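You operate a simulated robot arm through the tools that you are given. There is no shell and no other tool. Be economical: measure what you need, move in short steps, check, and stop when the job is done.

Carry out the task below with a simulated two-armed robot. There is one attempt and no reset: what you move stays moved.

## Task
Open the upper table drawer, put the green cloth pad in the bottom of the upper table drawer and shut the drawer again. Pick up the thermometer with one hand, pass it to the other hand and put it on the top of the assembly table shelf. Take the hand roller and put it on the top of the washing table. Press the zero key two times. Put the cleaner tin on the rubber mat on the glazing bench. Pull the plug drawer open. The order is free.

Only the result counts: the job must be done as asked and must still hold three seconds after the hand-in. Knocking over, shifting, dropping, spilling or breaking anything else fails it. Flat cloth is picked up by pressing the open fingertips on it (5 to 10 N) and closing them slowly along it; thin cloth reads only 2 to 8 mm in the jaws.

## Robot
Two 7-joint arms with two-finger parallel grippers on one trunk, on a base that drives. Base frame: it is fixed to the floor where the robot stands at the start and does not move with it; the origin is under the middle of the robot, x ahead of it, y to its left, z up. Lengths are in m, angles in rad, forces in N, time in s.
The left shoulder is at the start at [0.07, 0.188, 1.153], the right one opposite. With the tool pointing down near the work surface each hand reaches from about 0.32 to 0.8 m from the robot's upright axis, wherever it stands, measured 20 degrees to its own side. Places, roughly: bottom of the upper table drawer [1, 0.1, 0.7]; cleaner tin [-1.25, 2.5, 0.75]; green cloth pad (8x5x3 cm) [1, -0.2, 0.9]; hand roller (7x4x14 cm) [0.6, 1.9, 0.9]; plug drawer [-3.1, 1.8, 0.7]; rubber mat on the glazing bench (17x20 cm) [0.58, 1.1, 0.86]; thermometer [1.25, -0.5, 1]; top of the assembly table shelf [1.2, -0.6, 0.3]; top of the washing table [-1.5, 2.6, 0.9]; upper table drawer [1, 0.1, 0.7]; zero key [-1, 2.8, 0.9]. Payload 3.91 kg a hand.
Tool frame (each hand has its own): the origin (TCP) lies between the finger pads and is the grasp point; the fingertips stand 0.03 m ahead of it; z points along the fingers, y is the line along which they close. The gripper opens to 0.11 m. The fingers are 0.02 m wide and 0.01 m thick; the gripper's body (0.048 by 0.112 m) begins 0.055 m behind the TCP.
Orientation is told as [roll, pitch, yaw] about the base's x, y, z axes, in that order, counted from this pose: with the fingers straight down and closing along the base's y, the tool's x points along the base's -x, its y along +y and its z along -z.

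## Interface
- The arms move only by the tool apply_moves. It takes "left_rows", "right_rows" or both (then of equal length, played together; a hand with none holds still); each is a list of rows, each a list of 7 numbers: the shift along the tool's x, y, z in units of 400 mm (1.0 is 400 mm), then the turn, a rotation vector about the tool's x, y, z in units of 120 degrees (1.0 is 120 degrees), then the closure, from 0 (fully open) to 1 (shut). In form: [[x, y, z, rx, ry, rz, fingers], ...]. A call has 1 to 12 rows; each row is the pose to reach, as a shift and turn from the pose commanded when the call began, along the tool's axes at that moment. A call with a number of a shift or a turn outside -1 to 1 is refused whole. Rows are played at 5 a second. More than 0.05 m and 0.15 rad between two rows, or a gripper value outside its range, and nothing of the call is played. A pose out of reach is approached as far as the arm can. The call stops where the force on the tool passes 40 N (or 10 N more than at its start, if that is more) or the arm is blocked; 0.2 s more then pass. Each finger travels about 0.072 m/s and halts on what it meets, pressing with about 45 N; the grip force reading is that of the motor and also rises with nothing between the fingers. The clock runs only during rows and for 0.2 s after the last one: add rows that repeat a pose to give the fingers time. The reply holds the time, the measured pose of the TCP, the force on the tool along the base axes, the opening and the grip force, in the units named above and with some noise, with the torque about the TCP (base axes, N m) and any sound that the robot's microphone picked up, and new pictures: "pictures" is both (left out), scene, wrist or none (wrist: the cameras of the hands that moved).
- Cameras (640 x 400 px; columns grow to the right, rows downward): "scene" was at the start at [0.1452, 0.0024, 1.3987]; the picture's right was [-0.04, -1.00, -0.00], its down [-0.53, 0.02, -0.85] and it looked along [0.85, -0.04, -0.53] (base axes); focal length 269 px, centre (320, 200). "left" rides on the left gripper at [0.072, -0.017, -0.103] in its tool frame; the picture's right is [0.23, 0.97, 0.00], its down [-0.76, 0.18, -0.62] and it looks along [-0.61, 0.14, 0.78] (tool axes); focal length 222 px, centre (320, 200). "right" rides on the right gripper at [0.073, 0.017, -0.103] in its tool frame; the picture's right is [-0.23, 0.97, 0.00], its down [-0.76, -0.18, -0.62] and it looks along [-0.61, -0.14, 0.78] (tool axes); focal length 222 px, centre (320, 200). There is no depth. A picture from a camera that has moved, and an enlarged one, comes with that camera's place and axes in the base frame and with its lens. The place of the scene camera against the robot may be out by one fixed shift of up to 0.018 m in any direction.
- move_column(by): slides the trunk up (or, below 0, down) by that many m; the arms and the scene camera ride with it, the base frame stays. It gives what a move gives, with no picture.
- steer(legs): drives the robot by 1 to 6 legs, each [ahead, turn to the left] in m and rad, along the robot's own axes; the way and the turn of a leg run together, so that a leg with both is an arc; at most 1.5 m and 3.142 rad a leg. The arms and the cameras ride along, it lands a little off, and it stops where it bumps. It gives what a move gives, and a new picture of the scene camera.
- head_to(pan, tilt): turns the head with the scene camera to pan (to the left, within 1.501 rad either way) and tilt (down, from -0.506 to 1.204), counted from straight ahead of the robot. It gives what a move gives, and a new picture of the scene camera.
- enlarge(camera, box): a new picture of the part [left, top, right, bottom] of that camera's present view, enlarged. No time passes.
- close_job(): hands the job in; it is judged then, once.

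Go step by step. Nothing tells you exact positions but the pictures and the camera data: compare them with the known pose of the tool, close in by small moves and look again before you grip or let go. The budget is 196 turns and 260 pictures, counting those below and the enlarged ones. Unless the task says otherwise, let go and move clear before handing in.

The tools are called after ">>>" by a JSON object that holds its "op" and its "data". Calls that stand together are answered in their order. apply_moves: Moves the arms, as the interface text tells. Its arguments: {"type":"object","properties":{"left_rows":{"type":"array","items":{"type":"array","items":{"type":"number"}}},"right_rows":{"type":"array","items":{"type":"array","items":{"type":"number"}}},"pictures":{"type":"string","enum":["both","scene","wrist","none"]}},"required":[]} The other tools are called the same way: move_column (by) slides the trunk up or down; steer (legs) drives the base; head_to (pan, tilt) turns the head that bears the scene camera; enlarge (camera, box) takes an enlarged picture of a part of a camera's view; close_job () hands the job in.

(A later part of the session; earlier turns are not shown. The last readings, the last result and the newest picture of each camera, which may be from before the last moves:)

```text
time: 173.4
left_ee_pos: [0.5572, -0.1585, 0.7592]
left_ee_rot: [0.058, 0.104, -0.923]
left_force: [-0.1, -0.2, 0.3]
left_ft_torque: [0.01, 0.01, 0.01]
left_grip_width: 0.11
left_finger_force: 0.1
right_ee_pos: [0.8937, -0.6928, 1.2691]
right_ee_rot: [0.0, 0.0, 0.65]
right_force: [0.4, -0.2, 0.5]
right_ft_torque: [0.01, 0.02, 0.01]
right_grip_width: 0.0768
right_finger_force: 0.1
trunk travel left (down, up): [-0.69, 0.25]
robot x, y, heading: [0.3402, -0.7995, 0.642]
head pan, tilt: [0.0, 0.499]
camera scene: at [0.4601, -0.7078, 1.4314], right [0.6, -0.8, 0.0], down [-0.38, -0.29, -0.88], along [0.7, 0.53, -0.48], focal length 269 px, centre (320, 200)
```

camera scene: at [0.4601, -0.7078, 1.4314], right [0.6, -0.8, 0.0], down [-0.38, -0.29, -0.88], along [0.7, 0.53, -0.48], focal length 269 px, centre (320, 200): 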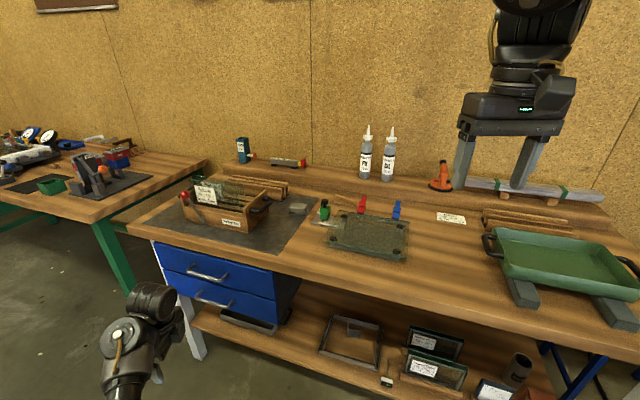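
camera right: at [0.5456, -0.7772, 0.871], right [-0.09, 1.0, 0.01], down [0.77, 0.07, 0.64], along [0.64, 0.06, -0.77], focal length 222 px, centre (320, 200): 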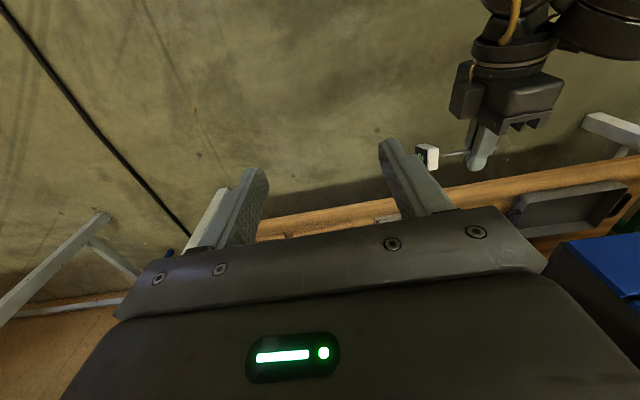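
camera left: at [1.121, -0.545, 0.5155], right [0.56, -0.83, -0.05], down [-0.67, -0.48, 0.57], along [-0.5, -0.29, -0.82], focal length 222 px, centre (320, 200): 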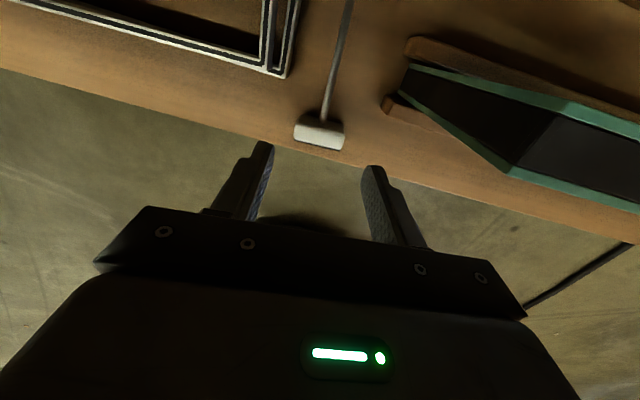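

>>> {"op": "apply_moves", "data": {"left_rows": [[0, 0, -0.07, -0.067, 0, 0, 0], [0, 0, -0.14, -0.134, 0, 0, 0], [0, 0, -0.21, -0.2, 0, 0, 0], [0, 0, -0.28, -0.268, 0, 0, 0], [0, 0, -0.35, -0.335, 0, 0, 0], [0, 0, -0.42, -0.4, 0, 0, 0], [0, 0, -0.49, -0.469, 0, 0, 0], [0, 0, -0.56, -0.536, 0, 0, 0], [0, 0, -0.63, -0.6, 0, 0, 0], [0, 0, -0.68, -0.66, 0, 0, 0]], "pictures": "scene"}}

```text
time: 175.0
left_ee_pos: [0.5237, -0.1377, 0.9825]
left_ee_rot: [1.064, 0.255, -0.863]
left_force: [-0.4, -0.5, 0.0]
left_ft_torque: [0.0, 0.02, 0.02]
left_grip_width: 0.1099
left_finger_force: 0.1
left hand out of reach, approached as far as the arm can: row 8
right_ee_pos: [0.894, -0.6942, 1.2694]
right_ee_rot: [-0.001, 0.001, 0.653]
right_force: [0.2, -0.6, 0.2]
right_ft_torque: [0.02, 0.01, 0.01]
right_grip_width: 0.0772
right_finger_force: 0.1
trunk travel left (down, up): [-0.69, 0.25]
robot x, y, heading: [0.3448, -0.7987, 0.652]
head pan, tilt: [0.0, 0.499]
stopped in row 8 (left hand): the arm was blocked; the commanded pose is now the measured one
camera scene: at [0.461, -0.7091, 1.4314], right [0.6, -0.8, 0.0], down [-0.38, -0.29, -0.88], along [0.7, 0.53, -0.48], focal length 269 px, centre (320, 200)
```

scene: 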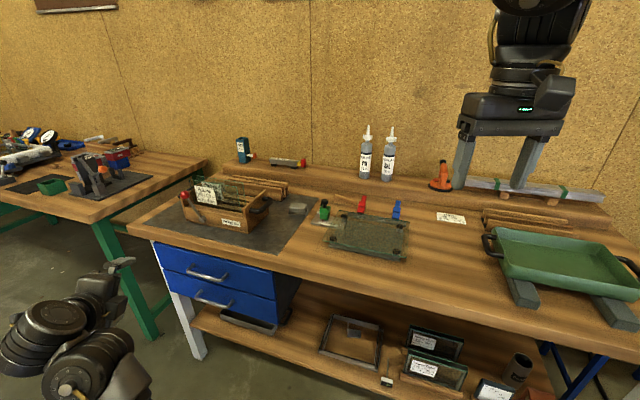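

The arm is opening up well. Now I'll rotate to the standard tool-down orientation.

>>> {"op": "apply_moves", "data": {"left_rows": [[0.004, 0.028, 0.008, 0.038, 0.023, -0.0545, 0], [0.008, 0.056, 0.016, 0.076, 0.0457, -0.109, 0], [0.012, 0.084, 0.025, 0.1138, 0.0685, -0.1634, 0], [0.016, 0.112, 0.033, 0.1517, 0.0914, -0.218, 0], [0.02, 0.14, 0.042, 0.19, 0.114, -0.272, 0], [0.024, 0.168, 0.05, 0.2275, 0.137, -0.327, 0], [0.028, 0.196, 0.058, 0.2655, 0.16, -0.381, 0], [0.032, 0.224, 0.067, 0.303, 0.183, -0.436, 0], [0.036, 0.252, 0.075, 0.341, 0.2056, -0.49, 0], [0.04, 0.28, 0.083, 0.379, 0.2285, -0.545, 0], [0.044, 0.308, 0.092, 0.417, 0.251, -0.599, 0], [0.0475, 0.3365, 0.1, 0.455, 0.274, -0.6535, 0]], "pictures": "none"}}

```text
time: 177.0
left_ee_pos: [0.5706, -0.0824, 0.9257]
left_ee_rot: [0.396, -0.087, 0.061]
left_force: [-1.2, 76.5, -19.8]
left_ft_torque: [-6.3, -1.67, -6.07]
left_grip_width: 0.11
left_finger_force: 0.1
left hand out of reach, approached as far as the arm can: row 5, 6, 7, 8, 9, 10
right_ee_pos: [0.8951, -0.6915, 1.267]
right_ee_rot: [0.001, 0.003, 0.655]
right_force: [0.6, 0.4, -0.2]
right_ft_torque: [-0.02, 0.03, -0.02]
right_grip_width: 0.0769
right_finger_force: 0.1
trunk travel left (down, up): [-0.69, 0.25]
robot x, y, heading: [0.344, -0.7987, 0.65]
head pan, tilt: [0.0, 0.499]
stopped in row 10 (left hand): the force on the tool passed its limit at 233 N (the readings are from after the stop); the commanded pose is now the measured one
```

>>> {"op": "head_to", "data": {"pan": 0.7, "tilt": 0.75}}

>>> {"op": "enlarge", "data": {"camera": "left", "box": [0, 0, 640, 400]}}

```text
time: 178.1
left_ee_pos: [0.5713, -0.0833, 0.9266]
left_ee_rot: [0.391, -0.09, 0.056]
left_force: [-24.8, 87.8, -10.8]
left_ft_torque: [-8.23, -3.44, -8.86]
left_grip_width: 0.1099
left_finger_force: 0.0
right_ee_pos: [0.8929, -0.6932, 1.2678]
right_ee_rot: [0.0, 0.0, 0.654]
right_force: [0.5, 0.1, 0.6]
right_ft_torque: [0.01, 0.04, -0.01]
right_grip_width: 0.077
right_finger_force: 0.0
trunk travel left (down, up): [-0.69, 0.25]
robot x, y, heading: [0.3416, -0.8005, 0.652]
head pan, tilt: [0.7, 0.75]
camera scene: at [0.4061, -0.6818, 1.4095], right [0.98, -0.22, 0.0], down [-0.15, -0.67, -0.73], along [0.16, 0.71, -0.68], focal length 269 px, centre (320, 200)
```

scene: 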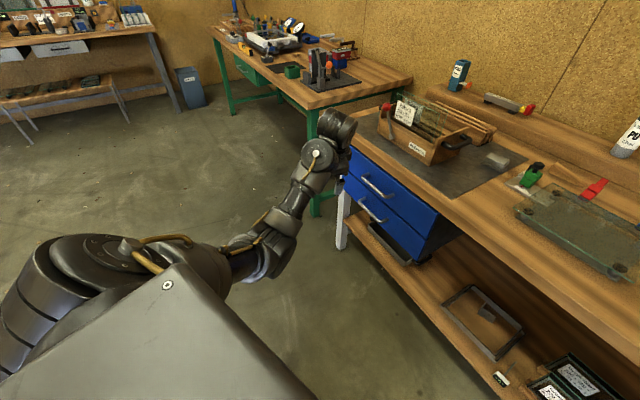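

```text
1.00 times, centred on (320, 200) of left (not enlarged: the box is as wide or as high as the picture)
camera zoom: at [0.4947, -0.1416, 1.0076], right [-0.31, 0.88, 0.35], down [0.71, -0.04, 0.71], along [0.64, 0.47, -0.61], focal length 222 px, centre (320, 200)
```

zoom: 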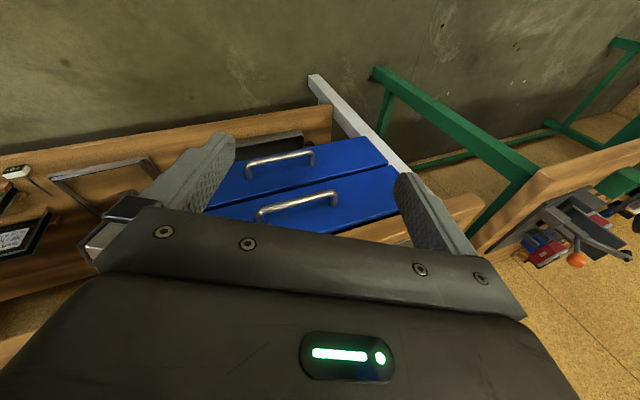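

The elbow is hanging low and inward, so a tool-down wrist hits the forearm. I'll relieve the contact, turn to the open floor, and stretch the arm out to flip the elbow.

>>> {"op": "apply_moves", "data": {"left_rows": [[0, 0, 0, -0.04, -0.024, 0.057, 0], [0, 0, 0, -0.08, -0.048, 0.114, 0], [0, 0, 0, -0.12, -0.072, 0.171, 0], [0, 0, 0, -0.16, -0.096, 0.228, 0]], "pictures": "none"}}

>>> {"op": "steer", "data": {"legs": [[0, 1.3], [0.7, 0]]}}

```text
refused: row 1 steps farther than a row can; nothing moved
```

```text
time: 185.2
left_ee_pos: [-0.5482, 0.2567, 0.9265]
left_ee_rot: [0.39, -0.088, 1.36]
left_force: [-90.6, -2.1, -8.1]
left_ft_torque: [1.23, -9.03, -9.11]
left_grip_width: 0.1099
left_finger_force: 0.1
right_ee_pos: [0.124, 0.4058, 1.2699]
right_ee_rot: [0.001, 0.001, 1.959]
right_force: [-0.1, -0.4, 0.4]
right_ft_torque: [0.02, 0.0, 0.0]
right_grip_width: 0.0771
right_finger_force: 0.1
trunk travel left (down, up): [-0.69, 0.25]
robot x, y, heading: [0.0797, -0.1541, 1.955]
head pan, tilt: [0.7, 0.75]
camera scene: at [-0.0049, -0.062, 1.4095], right [0.47, 0.88, 0.0], down [0.6, -0.32, -0.73], along [-0.65, 0.34, -0.68], focal length 269 px, centre (320, 200)
```

scene: 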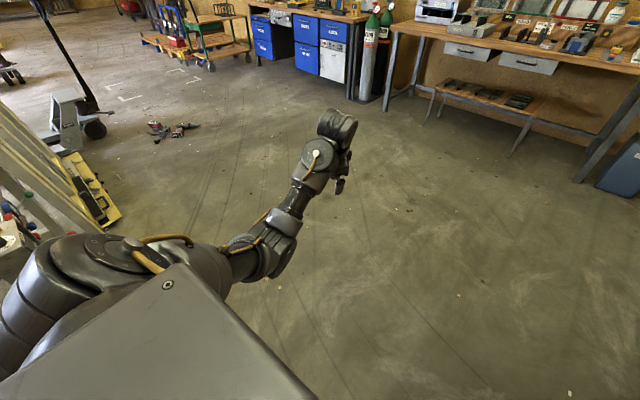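

Open floor here. I'll unwind the wrist while moving the hand up and forward.

>>> {"op": "apply_moves", "data": {"left_rows": [[-0.03, 0.04, -0.04, -0.035, -0.021, 0.05, 0], [-0.07, 0.08, -0.09, -0.07, -0.042, 0.1, 0], [-0.11, 0.12, -0.14, -0.105, -0.063, 0.15, 0], [-0.145, 0.165, -0.19, -0.14, -0.084, 0.2, 0], [-0.18, 0.21, -0.235, -0.175, -0.105, 0.25, 0], [-0.22, 0.25, -0.28, -0.21, -0.126, 0.3, 0], [-0.255, 0.29, -0.33, -0.245, -0.147, 0.35, 0], [-0.29, 0.335, -0.375, -0.28, -0.168, 0.4, 0], [-0.33, 0.38, -0.42, -0.315, -0.189, 0.45, 0], [-0.365, 0.42, -0.47, -0.35, -0.21, 0.5, 0]], "pictures": "scene"}}

```text
time: 187.3
left_ee_pos: [-0.6057, 0.397, 1.1761]
left_ee_rot: [1.078, 0.316, 0.311]
left_force: [-0.4, 0.7, 0.3]
left_ft_torque: [-0.01, 0.02, -0.02]
left_grip_width: 0.11
left_finger_force: 0.1
right_ee_pos: [0.1245, 0.4069, 1.2691]
right_ee_rot: [0.0, 0.002, 1.957]
right_force: [0.1, -0.5, 0.6]
right_ft_torque: [0.0, 0.04, 0.01]
right_grip_width: 0.0769
right_finger_force: 0.0
trunk travel left (down, up): [-0.69, 0.25]
robot x, y, heading: [0.0811, -0.1524, 1.954]
head pan, tilt: [0.7, 0.75]
camera scene: at [-0.005, -0.0621, 1.4094], right [0.47, 0.88, 0.0], down [0.6, -0.32, -0.73], along [-0.65, 0.34, -0.68], focal length 269 px, centre (320, 200)
```

scene: 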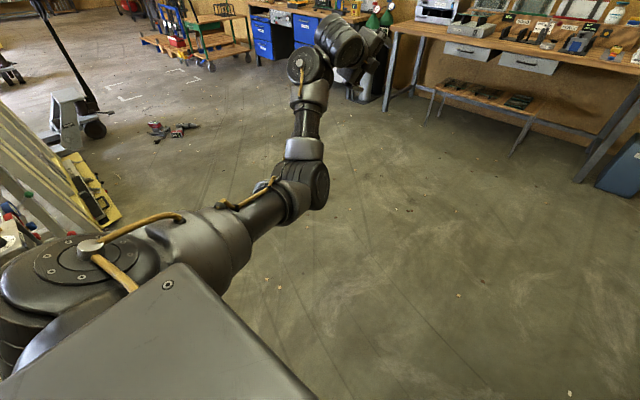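

>>> {"op": "apply_moves", "data": {"left_rows": [[0.013, 0.065, 0.083, 0, 0, 0, 0], [0.027, 0.13, 0.167, 0, 0, 0, 0], [0.04, 0.194, 0.25, 0, 0, 0, 0], [0.053, 0.26, 0.333, 0, 0, 0, 0], [0.067, 0.323, 0.417, 0, 0, 0, 0], [0.08, 0.3875, 0.5, 0, 0, 0, 0]], "pictures": "none"}}

```text
time: 188.8
left_ee_pos: [-0.647, 0.5298, 1.1997]
left_ee_rot: [1.079, 0.321, 0.313]
left_force: [-0.1, 0.5, 0.3]
left_ft_torque: [-0.01, 0.01, 0.0]
left_grip_width: 0.1099
left_finger_force: 0.1
left hand out of reach, approached as far as the arm can: row 4, 5, 6
right_ee_pos: [0.1259, 0.4067, 1.2687]
right_ee_rot: [0.002, 0.002, 1.958]
right_force: [0.5, 0.5, 0.0]
right_ft_torque: [-0.01, 0.02, 0.02]
right_grip_width: 0.0768
right_finger_force: 0.0
trunk travel left (down, up): [-0.69, 0.25]
robot x, y, heading: [0.0798, -0.1527, 1.955]
head pan, tilt: [0.7, 0.75]
```

Fully stretched. I'll lift high to bring the elbow up.

>>> {"op": "apply_moves", "data": {"left_rows": [[0.027, 0.064, -0.07, 0, 0, 0, 0], [0.054, 0.129, -0.14, 0, 0, 0, 0], [0.0815, 0.193, -0.21, 0, 0, 0, 0], [0.109, 0.2575, -0.28, 0, 0, 0, 0], [0.136, 0.322, -0.35, 0, 0, 0, 0], [0.163, 0.386, -0.42, 0, 0, 0, 0], [0.19, 0.45, -0.49, 0, 0, 0, 0], [0.2175, 0.515, -0.56, 0, 0, 0, 0]], "pictures": "scene"}}

```text
time: 190.6
left_ee_pos: [-0.6041, 0.4281, 1.4691]
left_ee_rot: [1.076, 0.315, 0.311]
left_force: [0.4, -0.7, 0.6]
left_ft_torque: [-0.04, 0.03, 0.03]
left_grip_width: 0.11
left_finger_force: 0.1
left hand out of reach, approached as far as the arm can: row 7, 8
right_ee_pos: [0.1244, 0.4048, 1.2693]
right_ee_rot: [0.0, 0.001, 1.958]
right_force: [-0.8, 0.4, -0.1]
right_ft_torque: [0.02, 0.03, 0.02]
right_grip_width: 0.0771
right_finger_force: 0.1
trunk travel left (down, up): [-0.69, 0.25]
robot x, y, heading: [0.0823, -0.1529, 1.954]
head pan, tilt: [0.7, 0.75]
camera scene: at [-0.0049, -0.063, 1.4095], right [0.47, 0.88, 0.0], down [0.6, -0.32, -0.73], along [-0.65, 0.34, -0.68], focal length 269 px, centre (320, 200)
```

scene: 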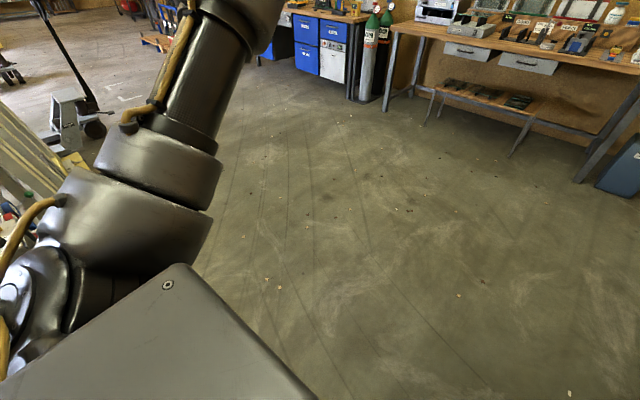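

The elbow is up now. Rotating to tool-down while bringing it in.

>>> {"op": "apply_moves", "data": {"left_rows": [[-0.046, -0.035, -0.019, 0.036, 0.0226, -0.0545, 0], [-0.093, -0.071, -0.039, 0.072, 0.045, -0.109, 0], [-0.139, -0.106, -0.058, 0.1075, 0.068, -0.1635, 0], [-0.185, -0.142, -0.0775, 0.143, 0.09, -0.218, 0], [-0.232, -0.177, -0.097, 0.179, 0.113, -0.2725, 0], [-0.278, -0.2125, -0.116, 0.215, 0.1355, -0.327, 0], [-0.324, -0.248, -0.136, 0.251, 0.158, -0.3815, 0], [-0.371, -0.283, -0.155, 0.287, 0.181, -0.436, 0], [-0.417, -0.319, -0.174, 0.3225, 0.203, -0.4905, 0], [-0.463, -0.354, -0.194, 0.358, 0.226, -0.545, 0], [-0.51, -0.39, -0.213, 0.394, 0.248, -0.5995, 0], [-0.556, -0.425, -0.2325, 0.43, 0.271, -0.654, 0]], "pictures": "scene"}}

```text
time: 192.3
left_ee_pos: [-0.4578, 0.3749, 1.3605]
left_ee_rot: [0.549, -0.118, 1.123]
left_force: [-23.0, 31.8, -72.4]
left_ft_torque: [5.38, -0.57, -1.93]
left_grip_width: 0.1098
left_finger_force: 0.1
right_ee_pos: [0.1238, 0.4076, 1.2679]
right_ee_rot: [0.0, 0.001, 1.958]
right_force: [0.4, 0.1, -0.1]
right_ft_torque: [-0.02, 0.01, -0.01]
right_grip_width: 0.0769
right_finger_force: 0.0
trunk travel left (down, up): [-0.69, 0.25]
robot x, y, heading: [0.0795, -0.1542, 1.955]
head pan, tilt: [0.7, 0.75]
stopped in row 8 (left hand): the force on the tool passed its limit at 330 N (the readings are from after the stop); the commanded pose is now the measured one
camera scene: at [-0.0047, -0.0609, 1.4094], right [0.47, 0.88, 0.0], down [0.6, -0.32, -0.73], along [-0.65, 0.34, -0.68], focal length 269 px, centre (320, 200)
```

scene: 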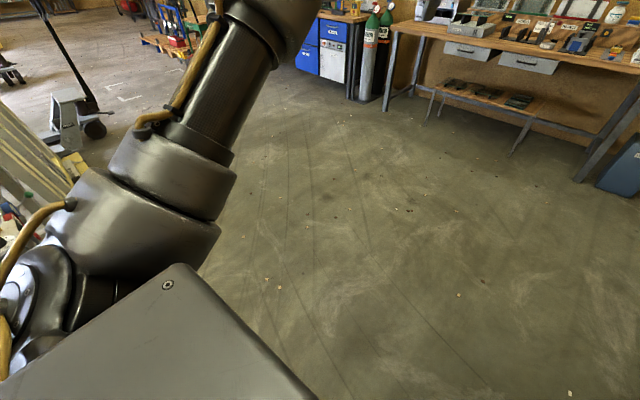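

The wrist branch itself is the problem. The remaining jobs can all be done with the right hand, so I'll park the left one compactly: tool-down, turned outward, which this branch allows.

>>> {"op": "apply_moves", "data": {"left_rows": [[0, 0, 0, 0.029, -0.01, 0.056, 0], [0.03, -0.02, 0, 0.059, -0.02, 0.1135, 0], [0.09, -0.06, 0.01, 0.0887, -0.03, 0.17, 0], [0.16, -0.1, 0.02, 0.118, -0.04, 0.227, 0], [0.23, -0.14, 0.03, 0.148, -0.05, 0.284, 0], [0.3, -0.18, 0.045, 0.177, -0.06, 0.34, 0], [0.37, -0.22, 0.055, 0.207, -0.07, 0.397, 0], [0.44, -0.26, 0.065, 0.236, -0.08, 0.454, 0], [0.4965, -0.2975, 0.0725, 0.266, -0.0905, 0.511, 0]], "pictures": "scene"}}

```text
time: 192.6
left_ee_pos: [-0.4573, 0.3746, 1.3618]
left_ee_rot: [0.541, -0.125, 1.12]
left_force: [-21.9, 22.3, -36.7]
left_ft_torque: [2.22, -1.29, -2.06]
left_grip_width: 0.11
left_finger_force: 0.0
right_ee_pos: [0.1228, 0.4044, 1.2696]
right_ee_rot: [-0.001, 0.001, 1.957]
right_force: [-1.3, -1.4, 0.6]
right_ft_torque: [0.04, 0.01, 0.02]
right_grip_width: 0.0772
right_finger_force: 0.0
trunk travel left (down, up): [-0.69, 0.25]
robot x, y, heading: [0.0826, -0.1516, 1.957]
head pan, tilt: [0.7, 0.75]
stopped in row 1 (left hand): the force on the tool passed its limit at 151 N (the readings are from after the stop); the commanded pose is now the measured one
camera scene: at [-0.0051, -0.0624, 1.4095], right [0.47, 0.88, 0.0], down [0.6, -0.32, -0.73], along [-0.65, 0.34, -0.68], focal length 269 px, centre (320, 200)
```

scene: 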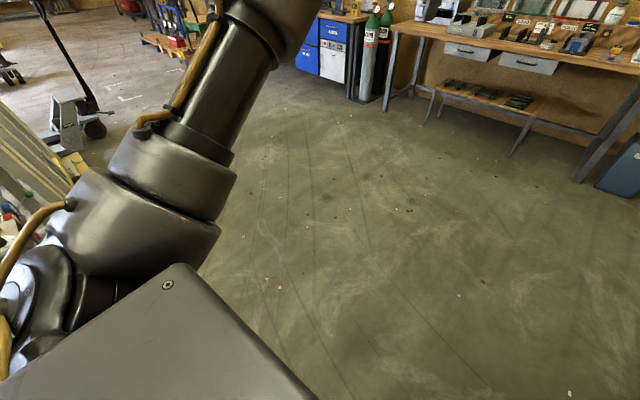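

>>> {"op": "apply_moves", "data": {"left_rows": [[0.046, 0.035, 0.019, -0.033, -0.021, 0.05, 0], [0.093, 0.071, 0.039, -0.066, -0.042, 0.1, 0], [0.139, 0.106, 0.058, -0.1, -0.063, 0.15, 0], [0.185, 0.142, 0.0775, -0.133, -0.084, 0.2, 0], [0.185, 0.142, 0.0775, -0.166, -0.105, 0.25, 0]], "pictures": "none"}}

```text
time: 193.3
left_ee_pos: [-0.4914, 0.3839, 1.4033]
left_ee_rot: [0.734, -0.104, 0.828]
left_force: [-27.0, 63.9, -46.7]
left_ft_torque: [1.57, -1.01, -2.35]
left_grip_width: 0.11
left_finger_force: 0.0
left hand out of reach, approached as far as the arm can: row 1, 2, 3
right_ee_pos: [0.1247, 0.4133, 1.264]
right_ee_rot: [0.003, 0.008, 1.96]
right_force: [0.0, 0.8, -1.1]
right_ft_torque: [-0.08, 0.03, 0.02]
right_grip_width: 0.0769
right_finger_force: 0.1
trunk travel left (down, up): [-0.69, 0.25]
robot x, y, heading: [0.0812, -0.1492, 1.96]
head pan, tilt: [0.7, 0.75]
stopped in row 3 (left hand): the force on the tool passed its limit at 295 N (the readings are from after the stop); the commanded pose is now the measured one
```

>>> {"op": "apply_moves", "data": {"left_rows": [[-0.01, 0.006, 0.03, 0, 0, 0, 0], [-0.025, 0.014, 0.08, 0, 0, 0, 0], [-0.049, 0.028, 0.15, 0, 0, 0, 0], [-0.049, 0.028, 0.22, 0, 0, 0, 0]], "pictures": "none"}}

>>> {"op": "head_to", "data": {"pan": 0.6, "tilt": 0.0}}

```text
time: 194.3
left_ee_pos: [-0.5259, 0.4434, 1.3459]
left_ee_rot: [0.731, -0.103, 0.83]
left_force: [-0.6, -1.0, 0.4]
left_ft_torque: [0.01, 0.0, -0.03]
left_grip_width: 0.1099
left_finger_force: 0.1
right_ee_pos: [0.1218, 0.4077, 1.2694]
right_ee_rot: [-0.001, 0.006, 1.959]
right_force: [-0.4, 0.1, -0.3]
right_ft_torque: [0.0, -0.02, -0.03]
right_grip_width: 0.0769
right_finger_force: 0.1
trunk travel left (down, up): [-0.69, 0.25]
robot x, y, heading: [0.0838, -0.1486, 1.955]
head pan, tilt: [0.7, 0.75]
```

```text
time: 195.4
left_ee_pos: [-0.5257, 0.4428, 1.3459]
left_ee_rot: [0.73, -0.102, 0.829]
left_force: [0.5, 0.4, 0.1]
left_ft_torque: [-0.01, -0.01, 0.04]
left_grip_width: 0.11
left_finger_force: 0.1
right_ee_pos: [0.122, 0.4067, 1.2679]
right_ee_rot: [-0.002, 0.004, 1.96]
right_force: [0.5, 0.5, 0.0]
right_ft_torque: [-0.01, 0.01, 0.01]
right_grip_width: 0.0769
right_finger_force: 0.0
trunk travel left (down, up): [-0.69, 0.25]
robot x, y, heading: [0.0808, -0.1506, 1.958]
head pan, tilt: [0.6, 0.0]
camera scene: at [-0.0073, -0.0505, 1.4775], right [0.55, 0.83, 0.0], down [0.0, 0.0, -1.0], along [-0.83, 0.55, 0.0], focal length 269 px, centre (320, 200)
```

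scene: 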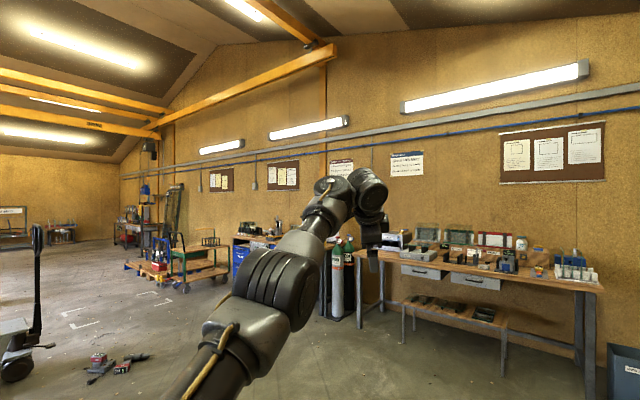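

Free again. I'll turn to the outward tool-down parking pose and then pull it in.

>>> {"op": "apply_moves", "data": {"left_rows": [[0, 0, 0, 0.044, -0.011, 0.046, 0], [0, 0, 0, 0.088, -0.0225, 0.092, 0], [0, 0, 0, 0.1316, -0.034, 0.138, 0], [0.04, -0.05, -0.03, 0.1755, -0.045, 0.1845, 0], [0.1, -0.11, -0.07, 0.219, -0.056, 0.23, 0], [0.16, -0.17, -0.11, 0.263, -0.0675, 0.277, 0], [0.22, -0.23, -0.16, 0.307, -0.079, 0.323, 0], [0.28, -0.29, -0.2, 0.351, -0.09, 0.369, 0], [0.34, -0.35, -0.24, 0.351, -0.09, 0.369, 0], [0.4, -0.41, -0.29, 0.351, -0.09, 0.369, 0], [0.4425, -0.4625, -0.3225, 0.351, -0.09, 0.369, 0]], "pictures": "scene"}}

```text
time: 197.8
left_ee_pos: [-0.5931, 0.296, 1.2723]
left_ee_rot: [0.005, 0.004, 0.059]
left_force: [-0.2, 0.5, -0.3]
left_ft_torque: [0.01, -0.02, -0.01]
left_grip_width: 0.11
left_finger_force: 0.0
left hand out of reach, approached as far as the arm can: row 2, 3, 4, 7, 8, 9, 10, 11
right_ee_pos: [0.1213, 0.4076, 1.2678]
right_ee_rot: [-0.003, 0.006, 1.96]
right_force: [0.1, -0.7, 0.5]
right_ft_torque: [0.02, -0.01, 0.02]
right_grip_width: 0.0771
right_finger_force: 0.0
trunk travel left (down, up): [-0.69, 0.25]
robot x, y, heading: [0.0808, -0.1503, 1.96]
head pan, tilt: [0.6, 0.0]
camera scene: at [-0.0087, -0.0505, 1.4774], right [0.55, 0.83, 0.0], down [0.0, 0.0, -1.0], along [-0.83, 0.55, 0.0], focal length 269 px, centre (320, 200)
```

scene: 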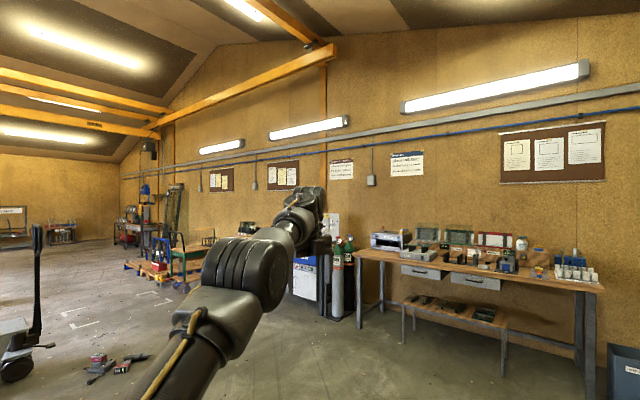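

The left hand is parked tool-down and clear. Next are the glazing bench and the hand roller. I'll raise the trunk a bit and drive to face that bench.

>>> {"op": "move_column", "data": {"by": 0.12}}

>>> {"op": "steer", "data": {"legs": [[0, -0.237], [1.5, 0], [0, -1.6]]}}

>>> {"op": "head_to", "data": {"pan": 0.0, "tilt": 0.5}}

```text
time: 199.3
left_ee_pos: [-0.5911, 0.2952, 1.3934]
left_ee_rot: [0.005, 0.007, 0.058]
left_force: [-0.4, -0.1, 0.4]
left_ft_torque: [0.02, -0.02, 0.02]
left_grip_width: 0.1099
left_finger_force: 0.0
right_ee_pos: [0.1219, 0.4071, 1.3882]
right_ee_rot: [-0.003, 0.003, 1.958]
right_force: [0.3, 0.1, -0.5]
right_ft_torque: [0.0, -0.02, 0.01]
right_grip_width: 0.0769
right_finger_force: 0.1
trunk travel left (down, up): [-0.81, 0.13]
robot x, y, heading: [0.0784, -0.1553, 1.957]
head pan, tilt: [0.6, 0.0]
```

```text
time: 211.4
left_ee_pos: [0.4696, 1.8611, 1.3934]
left_ee_rot: [0.005, 0.006, -1.773]
left_force: [0.1, 0.1, 0.1]
left_ft_torque: [0.03, -0.02, -0.05]
left_grip_width: 0.1101
left_finger_force: 0.0
right_ee_pos: [0.3959, 1.1424, 1.3884]
right_ee_rot: [-0.002, 0.003, 0.13]
right_force: [0.2, -0.3, -0.3]
right_ft_torque: [0.02, 0.0, 0.0]
right_grip_width: 0.0773
right_finger_force: 0.1
trunk travel left (down, up): [-0.81, 0.13]
robot x, y, heading: [-0.1338, 1.3233, 0.127]
head pan, tilt: [0.6, 0.0]
camera scene: at [-0.0137, 1.3977, 1.5975], right [0.67, -0.75, 0.0], down [0.0, 0.0, -1.0], along [0.75, 0.67, 0.0], focal length 269 px, centre (320, 200)
```

scene: 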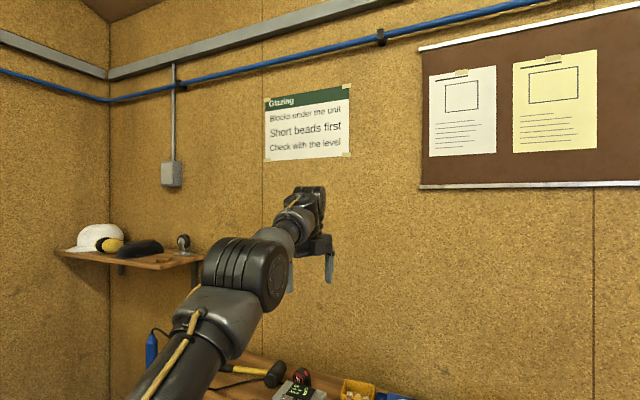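

```text
time: 212.4
left_ee_pos: [0.4698, 1.8598, 1.394]
left_ee_rot: [0.005, 0.007, -1.771]
left_force: [0.2, 0.9, 0.3]
left_ft_torque: [0.0, 0.01, -0.02]
left_grip_width: 0.1097
left_finger_force: 0.1
right_ee_pos: [0.3963, 1.142, 1.3883]
right_ee_rot: [-0.002, 0.007, 0.128]
right_force: [-0.5, 0.4, 0.7]
right_ft_torque: [-0.03, -0.04, 0.02]
right_grip_width: 0.0769
right_finger_force: 0.2
trunk travel left (down, up): [-0.81, 0.13]
robot x, y, heading: [-0.133, 1.3237, 0.129]
head pan, tilt: [0.0, 0.499]
camera scene: at [0.0094, 1.3489, 1.5515], right [0.13, -0.99, 0.0], down [-0.47, -0.06, -0.88], along [0.87, 0.11, -0.48], focal length 269 px, centre (320, 200)
```

scene: 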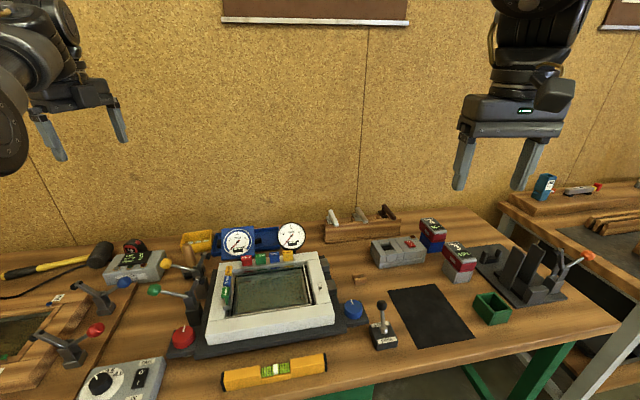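

I see the glazing bench with the black rubber mat on its right part. I'll look left for the roller.

>>> {"op": "head_to", "data": {"pan": 0.75, "tilt": 0.6}}

```text
time: 213.6
left_ee_pos: [0.47, 1.8589, 1.3929]
left_ee_rot: [0.004, 0.005, -1.772]
left_force: [0.6, 0.3, 0.6]
left_ft_torque: [0.06, -0.02, -0.03]
left_grip_width: 0.1101
left_finger_force: 0.1
right_ee_pos: [0.3946, 1.1417, 1.3878]
right_ee_rot: [-0.002, 0.004, 0.129]
right_force: [-0.4, -0.9, 0.1]
right_ft_torque: [-0.03, 0.01, -0.02]
right_grip_width: 0.077
right_finger_force: 0.1
trunk travel left (down, up): [-0.81, 0.13]
robot x, y, heading: [-0.1349, 1.3237, 0.127]
head pan, tilt: [0.75, 0.6]
camera scene: at [-0.0242, 1.4051, 1.5424], right [0.77, -0.64, 0.0], down [-0.36, -0.43, -0.83], along [0.53, 0.63, -0.56], focal length 269 px, centre (320, 200)
```

scene: 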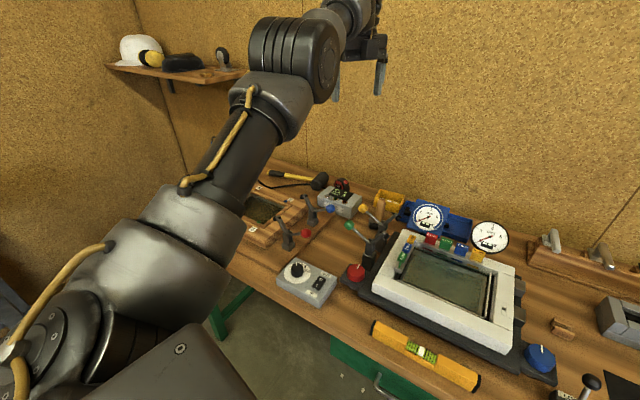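

>>> {"op": "enlarge", "data": {"camera": "scene", "box": [230, 150, 422, 270]}}

```text
3.33 times, centred on (326, 210) of scene
camera zoom: at [-0.0242, 1.4051, 1.5424], right [0.77, -0.64, 0.0], down [-0.36, -0.43, -0.83], along [0.53, 0.63, -0.56], focal length 898 px, centre (300, 167)
```

zoom: 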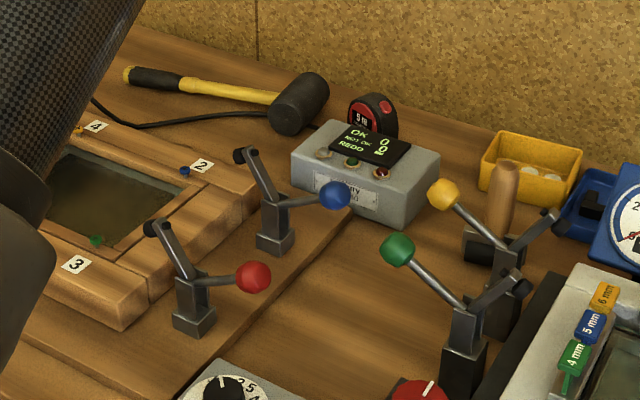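

The roller stands upright by the yellow box, its wooden handle on top, at about (0.655, 1.885). I'll drive squarely in front of it.

>>> {"op": "steer", "data": {"legs": [[0, 1.385], [0.475, 0], [0, -1.21]]}}

>>> {"op": "head_to", "data": {"pan": -0.15, "tilt": 0.6}}

```text
time: 222.8
left_ee_pos: [0.4038, 2.4331, 1.3933]
left_ee_rot: [0.005, 0.005, -1.603]
left_force: [-0.2, 0.4, 0.6]
left_ft_torque: [-0.02, -0.05, 0.0]
left_grip_width: 0.1101
left_finger_force: 0.0
right_ee_pos: [0.4519, 1.7121, 1.3877]
right_ee_rot: [-0.003, 0.005, 0.301]
right_force: [0.5, 0.4, 0.1]
right_ft_torque: [0.01, 0.01, 0.0]
right_grip_width: 0.0772
right_finger_force: 0.1
trunk travel left (down, up): [-0.81, 0.13]
robot x, y, heading: [-0.0983, 1.8011, 0.292]
head pan, tilt: [0.75, 0.6]
camera scene: at [-0.0052, 1.9011, 1.5423], right [0.87, -0.5, 0.0], down [-0.28, -0.49, -0.82], along [0.41, 0.71, -0.57], focal length 269 px, centre (320, 200)
```

scene: 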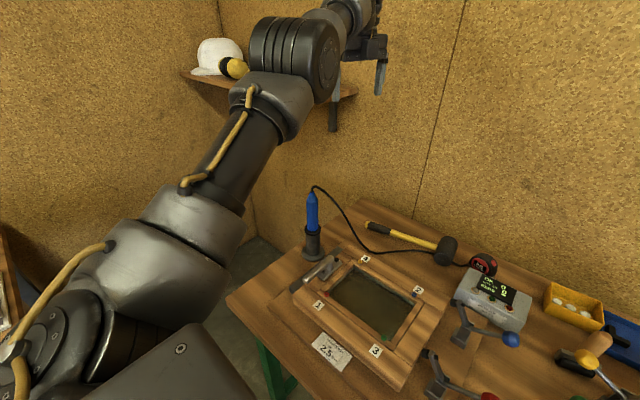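

```text
time: 224.0
left_ee_pos: [0.4043, 2.434, 1.3936]
left_ee_rot: [0.005, 0.005, -1.602]
left_force: [0.4, -0.3, -0.5]
left_ft_torque: [0.0, 0.03, 0.01]
left_grip_width: 0.11
left_finger_force: 0.0
right_ee_pos: [0.4519, 1.7104, 1.3877]
right_ee_rot: [-0.003, 0.004, 0.298]
right_force: [0.0, -0.4, 0.6]
right_ft_torque: [0.02, 0.01, -0.01]
right_grip_width: 0.0771
right_finger_force: 0.1
trunk travel left (down, up): [-0.81, 0.13]
robot x, y, heading: [-0.104, 1.8035, 0.295]
head pan, tilt: [-0.15, 0.6]
camera scene: at [0.0382, 1.837, 1.5423], right [0.15, -0.99, 0.0], down [-0.56, -0.08, -0.82], along [0.82, 0.12, -0.57], focal length 269 px, centre (320, 200)
```

scene: 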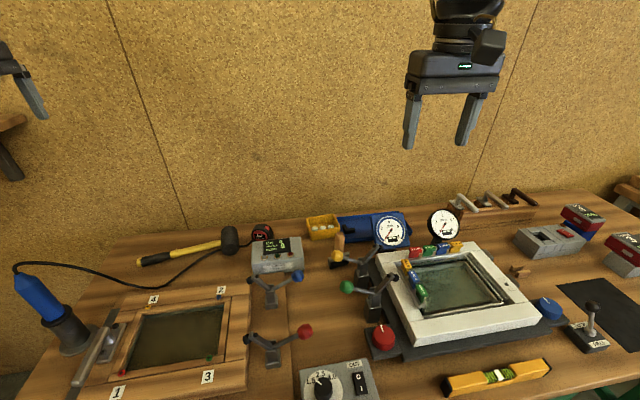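

I'll bring the right hand above the roller for a wrist view.

>>> {"op": "apply_moves", "data": {"right_rows": [[-0.065, 0.032, 0.085, 0, 0, 0, 0.3], [-0.13, 0.065, 0.17, 0, 0, 0, 0.3], [-0.196, 0.097, 0.255, 0, 0, 0, 0.3], [-0.26, 0.129, 0.34, 0, 0, 0, 0.3], [-0.326, 0.161, 0.425, 0, 0, 0, 0.3], [-0.39, 0.194, 0.51, 0, 0, 0, 0.3], [-0.4565, 0.226, 0.595, 0, 0, 0, 0.3]], "pictures": "wrist"}}

```text
time: 225.6
left_ee_pos: [0.4054, 2.4359, 1.3893]
left_ee_rot: [0.008, 0.002, -1.601]
left_force: [0.2, 0.7, 0.2]
left_ft_torque: [-0.04, 0.03, -0.02]
left_grip_width: 0.1099
left_finger_force: 0.1
right_ee_pos: [0.6003, 1.8546, 1.148]
right_ee_rot: [-0.005, 0.006, 0.299]
right_force: [-0.1, 0.4, 0.1]
right_ft_torque: [-0.01, 0.03, 0.05]
right_grip_width: 0.077
right_finger_force: 0.0
trunk travel left (down, up): [-0.81, 0.13]
robot x, y, heading: [-0.1014, 1.8019, 0.296]
head pan, tilt: [-0.15, 0.6]
camera right: at [0.5275, 1.8497, 1.2516], right [-0.07, 1.0, -0.01], down [0.78, 0.06, 0.62], along [0.62, 0.04, -0.78], focal length 222 px, centre (320, 200)
```

right: 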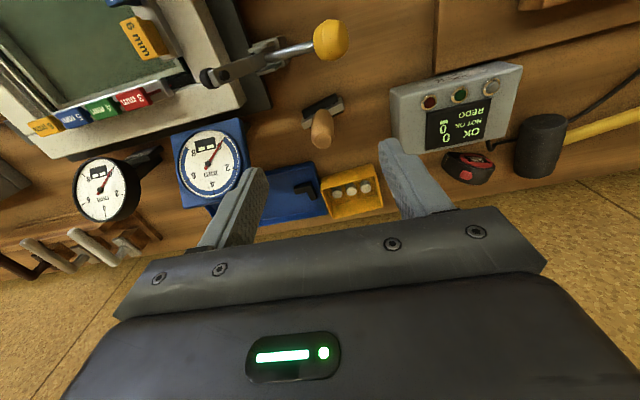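

The roller is upright at (0.632, 1.860). I'll lower around the handle.

>>> {"op": "apply_moves", "data": {"right_rows": [[-0.04, -0.005, 0.06, 0, 0, 0, 0.3], [-0.08, -0.01, 0.15, 0, 0, 0, 0.3], [-0.08, -0.01, 0.25, 0, 0, 0, 0.3], [-0.08, -0.01, 0.34, 0, 0, 0, 0.3], [-0.08, -0.01, 0.4125, 0, 0, 0, 0.3]], "pictures": "wrist"}}

```text
time: 226.8
left_ee_pos: [0.4043, 2.4338, 1.394]
left_ee_rot: [0.005, 0.005, -1.603]
left_force: [0.0, 0.0, -0.5]
left_ft_torque: [-0.01, 0.02, 0.01]
left_grip_width: 0.1102
left_finger_force: 0.1
right_ee_pos: [0.6121, 1.8628, 0.992]
right_ee_rot: [-0.002, 0.003, 0.298]
right_force: [-0.1, -0.4, 0.3]
right_ft_torque: [0.0, 0.02, -0.01]
right_grip_width: 0.0773
right_finger_force: 0.1
right hand out of reach, approached as far as the arm can: row 1, 2, 3, 4, 5
trunk travel left (down, up): [-0.81, 0.13]
robot x, y, heading: [-0.1073, 1.8048, 0.294]
head pan, tilt: [-0.15, 0.6]
camera right: at [0.5397, 1.8586, 1.0951], right [-0.07, 1.0, 0.0], down [0.78, 0.06, 0.62], along [0.62, 0.04, -0.78], focal length 222 px, centre (320, 200)
```

right: 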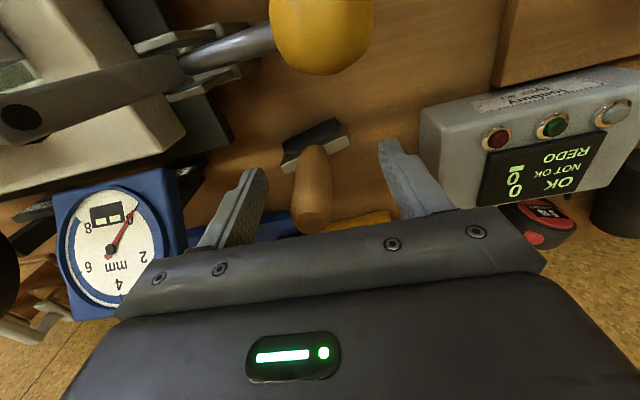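

The arm is at full reach, 22 mm short. I'll tilt the hand slightly forward to gain reach.

>>> {"op": "apply_moves", "data": {"right_rows": [[-0.02, -0.008, 0.0, 0, -0.05, 0, 0.3], [-0.045, -0.012, 0.01, 0, -0.1, 0, 0.3], [-0.06, -0.012, 0.025, 0, -0.12, 0, 0.3]], "pictures": "wrist"}}

```text
time: 227.6
left_ee_pos: [0.4041, 2.4328, 1.3921]
left_ee_rot: [0.005, 0.005, -1.603]
left_force: [0.2, 0.2, 0.1]
left_ft_torque: [-0.03, -0.03, -0.03]
left_grip_width: 0.1099
left_finger_force: 0.1
right_ee_pos: [0.6354, 1.8665, 0.9818]
right_ee_rot: [-0.003, -0.246, 0.298]
right_force: [0.3, 0.4, -0.7]
right_ft_torque: [0.01, 0.02, -0.02]
right_grip_width: 0.0772
right_finger_force: 0.1
trunk travel left (down, up): [-0.81, 0.13]
robot x, y, heading: [-0.1, 1.7996, 0.298]
head pan, tilt: [-0.15, 0.6]
camera right: at [0.5413, 1.8541, 1.064], right [-0.08, 1.0, 0.05], down [0.61, 0.0, 0.79], along [0.79, 0.09, -0.61], focal length 222 px, centre (320, 200)
```

right: 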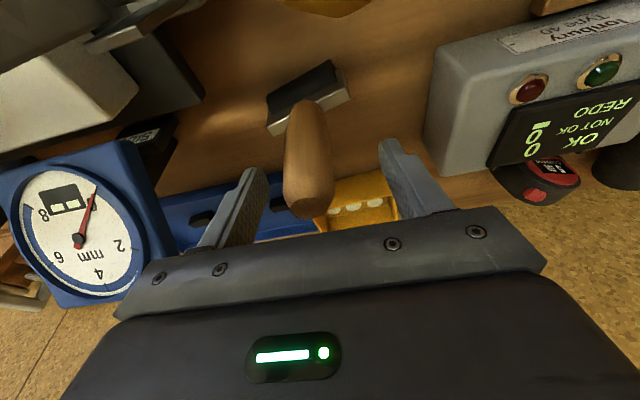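

The handle is between the pads. Closing.

>>> {"op": "apply_moves", "data": {"right_rows": [[0, -0.015, 0.015, 0, 0, 0, 0.3], [0, -0.015, 0.02, 0, 0, 0, 0.45], [0, -0.015, 0.02, 0, 0, 0, 0.6], [0, -0.015, 0.02, 0, 0, 0, 0.75], [0, -0.015, 0.02, 0, 0, 0, 0.85], [0, -0.015, 0.02, 0, 0, 0, 0.9]], "pictures": "wrist"}}

```text
time: 229.0
left_ee_pos: [0.4042, 2.4332, 1.3932]
left_ee_rot: [0.006, 0.006, -1.603]
left_force: [-0.3, -0.8, 0.6]
left_ft_torque: [-0.01, 0.0, 0.0]
left_grip_width: 0.11
left_finger_force: 0.1
right_ee_pos: [0.641, 1.8611, 0.9742]
right_ee_rot: [-0.002, -0.247, 0.3]
right_force: [-0.2, 0.9, -0.5]
right_ft_torque: [0.13, 0.1, -0.06]
right_grip_width: 0.0286
right_finger_force: 45.7
trunk travel left (down, up): [-0.81, 0.13]
robot x, y, heading: [-0.1044, 1.8016, 0.294]
head pan, tilt: [-0.15, 0.6]
camera right: at [0.545, 1.8486, 1.0564], right [-0.08, 1.0, 0.05], down [0.61, 0.0, 0.79], along [0.79, 0.09, -0.61], focal length 222 px, centre (320, 200)
```

right: 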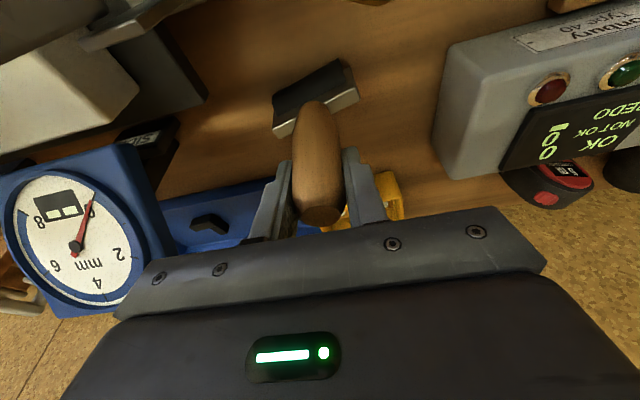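

Gripped, at 29 mm. Lifting straight up, then backing away.

>>> {"op": "move_column", "data": {"by": 0.125}}

>>> {"op": "apply_moves", "data": {"right_rows": [[0, 0, -0.08, 0, 0, 0, 0.9], [0.01, 0, -0.16, 0, 0.03, 0, 0.9], [0.03, 0, -0.24, 0, 0.06, 0, 0.9], [0.08, 0, -0.3, 0, 0.09, 0, 0.9], [0.15, 0, -0.34, 0, 0.117, 0, 0.9]], "pictures": "wrist"}}

```text
time: 230.5
left_ee_pos: [0.4046, 2.4333, 1.5179]
left_ee_rot: [0.005, 0.005, -1.601]
left_force: [0.0, 0.3, -0.6]
left_ft_torque: [0.01, 0.01, 0.01]
left_grip_width: 0.1104
left_finger_force: 0.1
right_ee_pos: [0.6412, 1.8605, 1.0981]
right_ee_rot: [-0.002, -0.247, 0.3]
right_force: [0.5, 0.4, -1.6]
right_ft_torque: [-0.01, -0.01, 0.0]
right_grip_width: 0.0285
right_finger_force: 44.9
trunk travel left (down, up): [-0.935, 0.005]
robot x, y, heading: [-0.1028, 1.8019, 0.294]
head pan, tilt: [-0.15, 0.6]
```

```text
time: 231.7
left_ee_pos: [0.4043, 2.4303, 1.5192]
left_ee_rot: [0.007, 0.006, -1.603]
left_force: [-0.6, 0.0, -1.2]
left_ft_torque: [0.01, -0.03, -0.01]
left_grip_width: 0.1101
left_finger_force: 0.1
right_ee_pos: [0.5519, 1.8321, 1.2174]
right_ee_rot: [0.002, -0.001, 0.299]
right_force: [-0.5, -0.3, -2.5]
right_ft_torque: [0.0, -0.07, 0.02]
right_grip_width: 0.0287
right_finger_force: 44.9
trunk travel left (down, up): [-0.935, 0.005]
robot x, y, heading: [-0.1053, 1.7984, 0.296]
head pan, tilt: [-0.15, 0.6]
camera right: at [0.4784, 1.8262, 1.3196], right [-0.07, 1.0, 0.0], down [0.78, 0.05, 0.62], along [0.62, 0.04, -0.78], focal length 222 px, centre (320, 200)
```

right: 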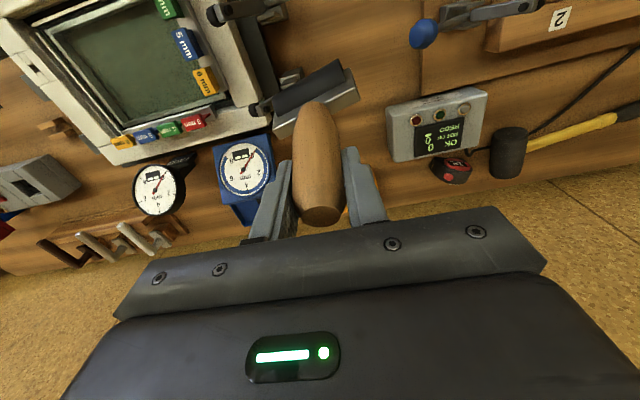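

The roller is held. Now to the washing table, along the back wall.

>>> {"op": "steer", "data": {"legs": [[-0.3, 0], [0, 2.59], [0.687, 0], [0, -1.038]]}}

>>> {"op": "head_to", "data": {"pan": 0.0, "tilt": 0.7}}

```text
time: 245.9
left_ee_pos: [-1.6921, 2.3886, 1.5174]
left_ee_rot: [0.004, 0.004, -0.03]
left_force: [0.3, -0.8, -0.4]
left_ft_torque: [0.0, -0.01, -0.01]
left_grip_width: 0.1099
left_finger_force: 0.2
right_ee_pos: [-1.0936, 2.5389, 1.2162]
right_ee_rot: [-0.002, -0.002, 1.872]
right_force: [-0.4, 0.5, -2.2]
right_ft_torque: [0.05, -0.03, -0.01]
right_grip_width: 0.0282
right_finger_force: 45.2
trunk travel left (down, up): [-0.935, 0.005]
robot x, y, heading: [-1.0618, 1.8853, 1.869]
head pan, tilt: [-0.15, 0.6]
camera scene: at [-1.0838, 2.0247, 1.6673], right [0.99, 0.15, 0.0], down [0.08, -0.56, -0.82], along [-0.12, 0.82, -0.57], focal length 269 px, centre (320, 200)
```

scene: 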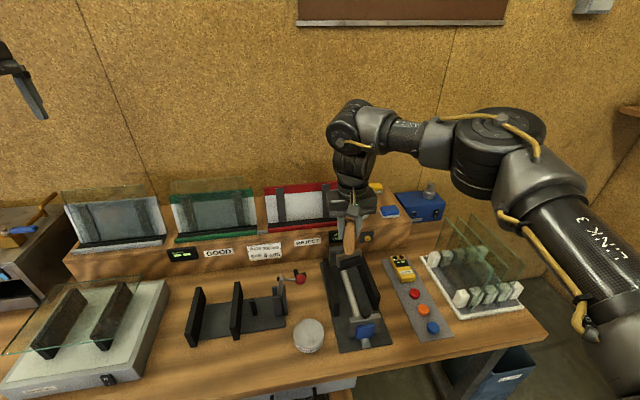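

```text
time: 246.6
left_ee_pos: [-1.6912, 2.3897, 1.519]
left_ee_rot: [0.005, 0.005, -0.03]
left_force: [0.3, 0.4, 0.3]
left_ft_torque: [-0.01, 0.02, 0.01]
left_grip_width: 0.11
left_finger_force: 0.0
right_ee_pos: [-1.0934, 2.538, 1.2169]
right_ee_rot: [-0.001, -0.001, 1.871]
right_force: [0.8, -0.7, -2.0]
right_ft_torque: [0.02, -0.01, 0.03]
right_grip_width: 0.0284
right_finger_force: 44.9
trunk travel left (down, up): [-0.935, 0.005]
robot x, y, heading: [-1.0576, 1.883, 1.864]
head pan, tilt: [0.0, 0.7]
camera scene: at [-1.0949, 2.0189, 1.6587], right [0.96, 0.29, 0.0], down [0.19, -0.62, -0.76], along [-0.22, 0.73, -0.64], focal length 269 px, centre (320, 200)
```

scene: 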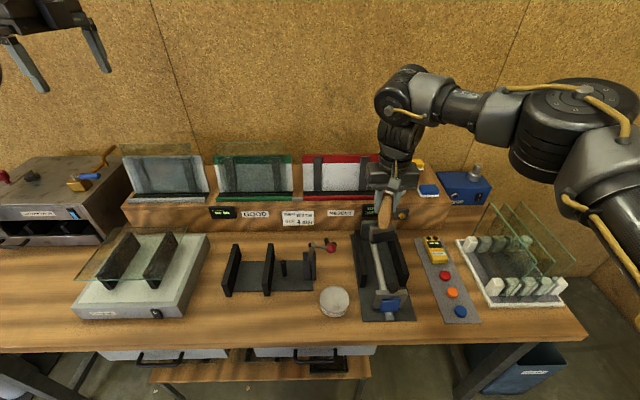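

I see the table with a weighing scale, fixtures, a round white-lidded tin near (333,301), and small devices. I'll zoom in for the zero key and free surface.

>>> {"op": "enlarge", "data": {"camera": "scene", "box": [310, 150, 502, 270]}}

>>> {"op": "enlarge", "data": {"camera": "scene", "box": [60, 200, 380, 350]}}

```text
3.33 times, centred on (406, 210) of scene
camera zoom: at [-1.0949, 2.0189, 1.6587], right [0.96, 0.29, 0.0], down [0.19, -0.62, -0.76], along [-0.22, 0.73, -0.64], focal length 898 px, centre (33, 167)
```

zoom: 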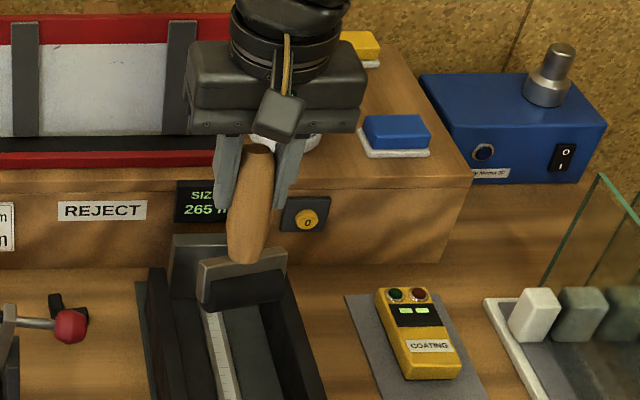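

```text
2.00 times, centred on (220, 275) of scene
camera zoom: at [-1.0949, 2.0189, 1.6587], right [0.96, 0.29, 0.0], down [0.19, -0.62, -0.76], along [-0.22, 0.73, -0.64], focal length 539 px, centre (520, 50)
```

zoom: 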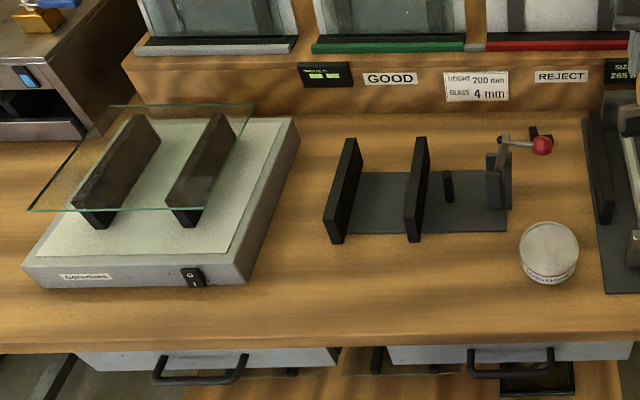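

The zero key is the yellow button on the riser face, next to the size display. There's free surface in front of the black fixture for the roller. I'll shift the robot 0.22 m left so the right hand can reach it easily.

>>> {"op": "steer", "data": {"legs": [[0, 1.55], [0.22, 0], [0, -1.57]]}}

```text
time: 255.9
left_ee_pos: [-1.8926, 2.3409, 1.5171]
left_ee_rot: [0.005, 0.003, -0.05]
left_force: [-0.6, -0.4, 0.4]
left_ft_torque: [-0.01, -0.01, -0.03]
left_grip_width: 0.1099
left_finger_force: 0.1
right_ee_pos: [-1.2903, 2.4778, 1.2154]
right_ee_rot: [-0.002, -0.001, 1.85]
right_force: [-0.4, 0.5, -2.4]
right_ft_torque: [0.04, 0.05, -0.01]
right_grip_width: 0.0283
right_finger_force: 44.7
trunk travel left (down, up): [-0.935, 0.005]
robot x, y, heading: [-1.2721, 1.8215, 1.847]
head pan, tilt: [0.0, 0.7]
camera scene: at [-1.3043, 1.9574, 1.6587], right [0.96, 0.27, 0.0], down [0.18, -0.62, -0.76], along [-0.21, 0.74, -0.64], focal length 269 px, centre (320, 200)
```

scene: 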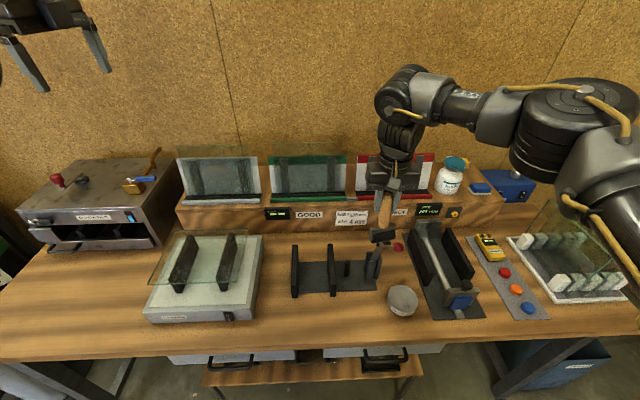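

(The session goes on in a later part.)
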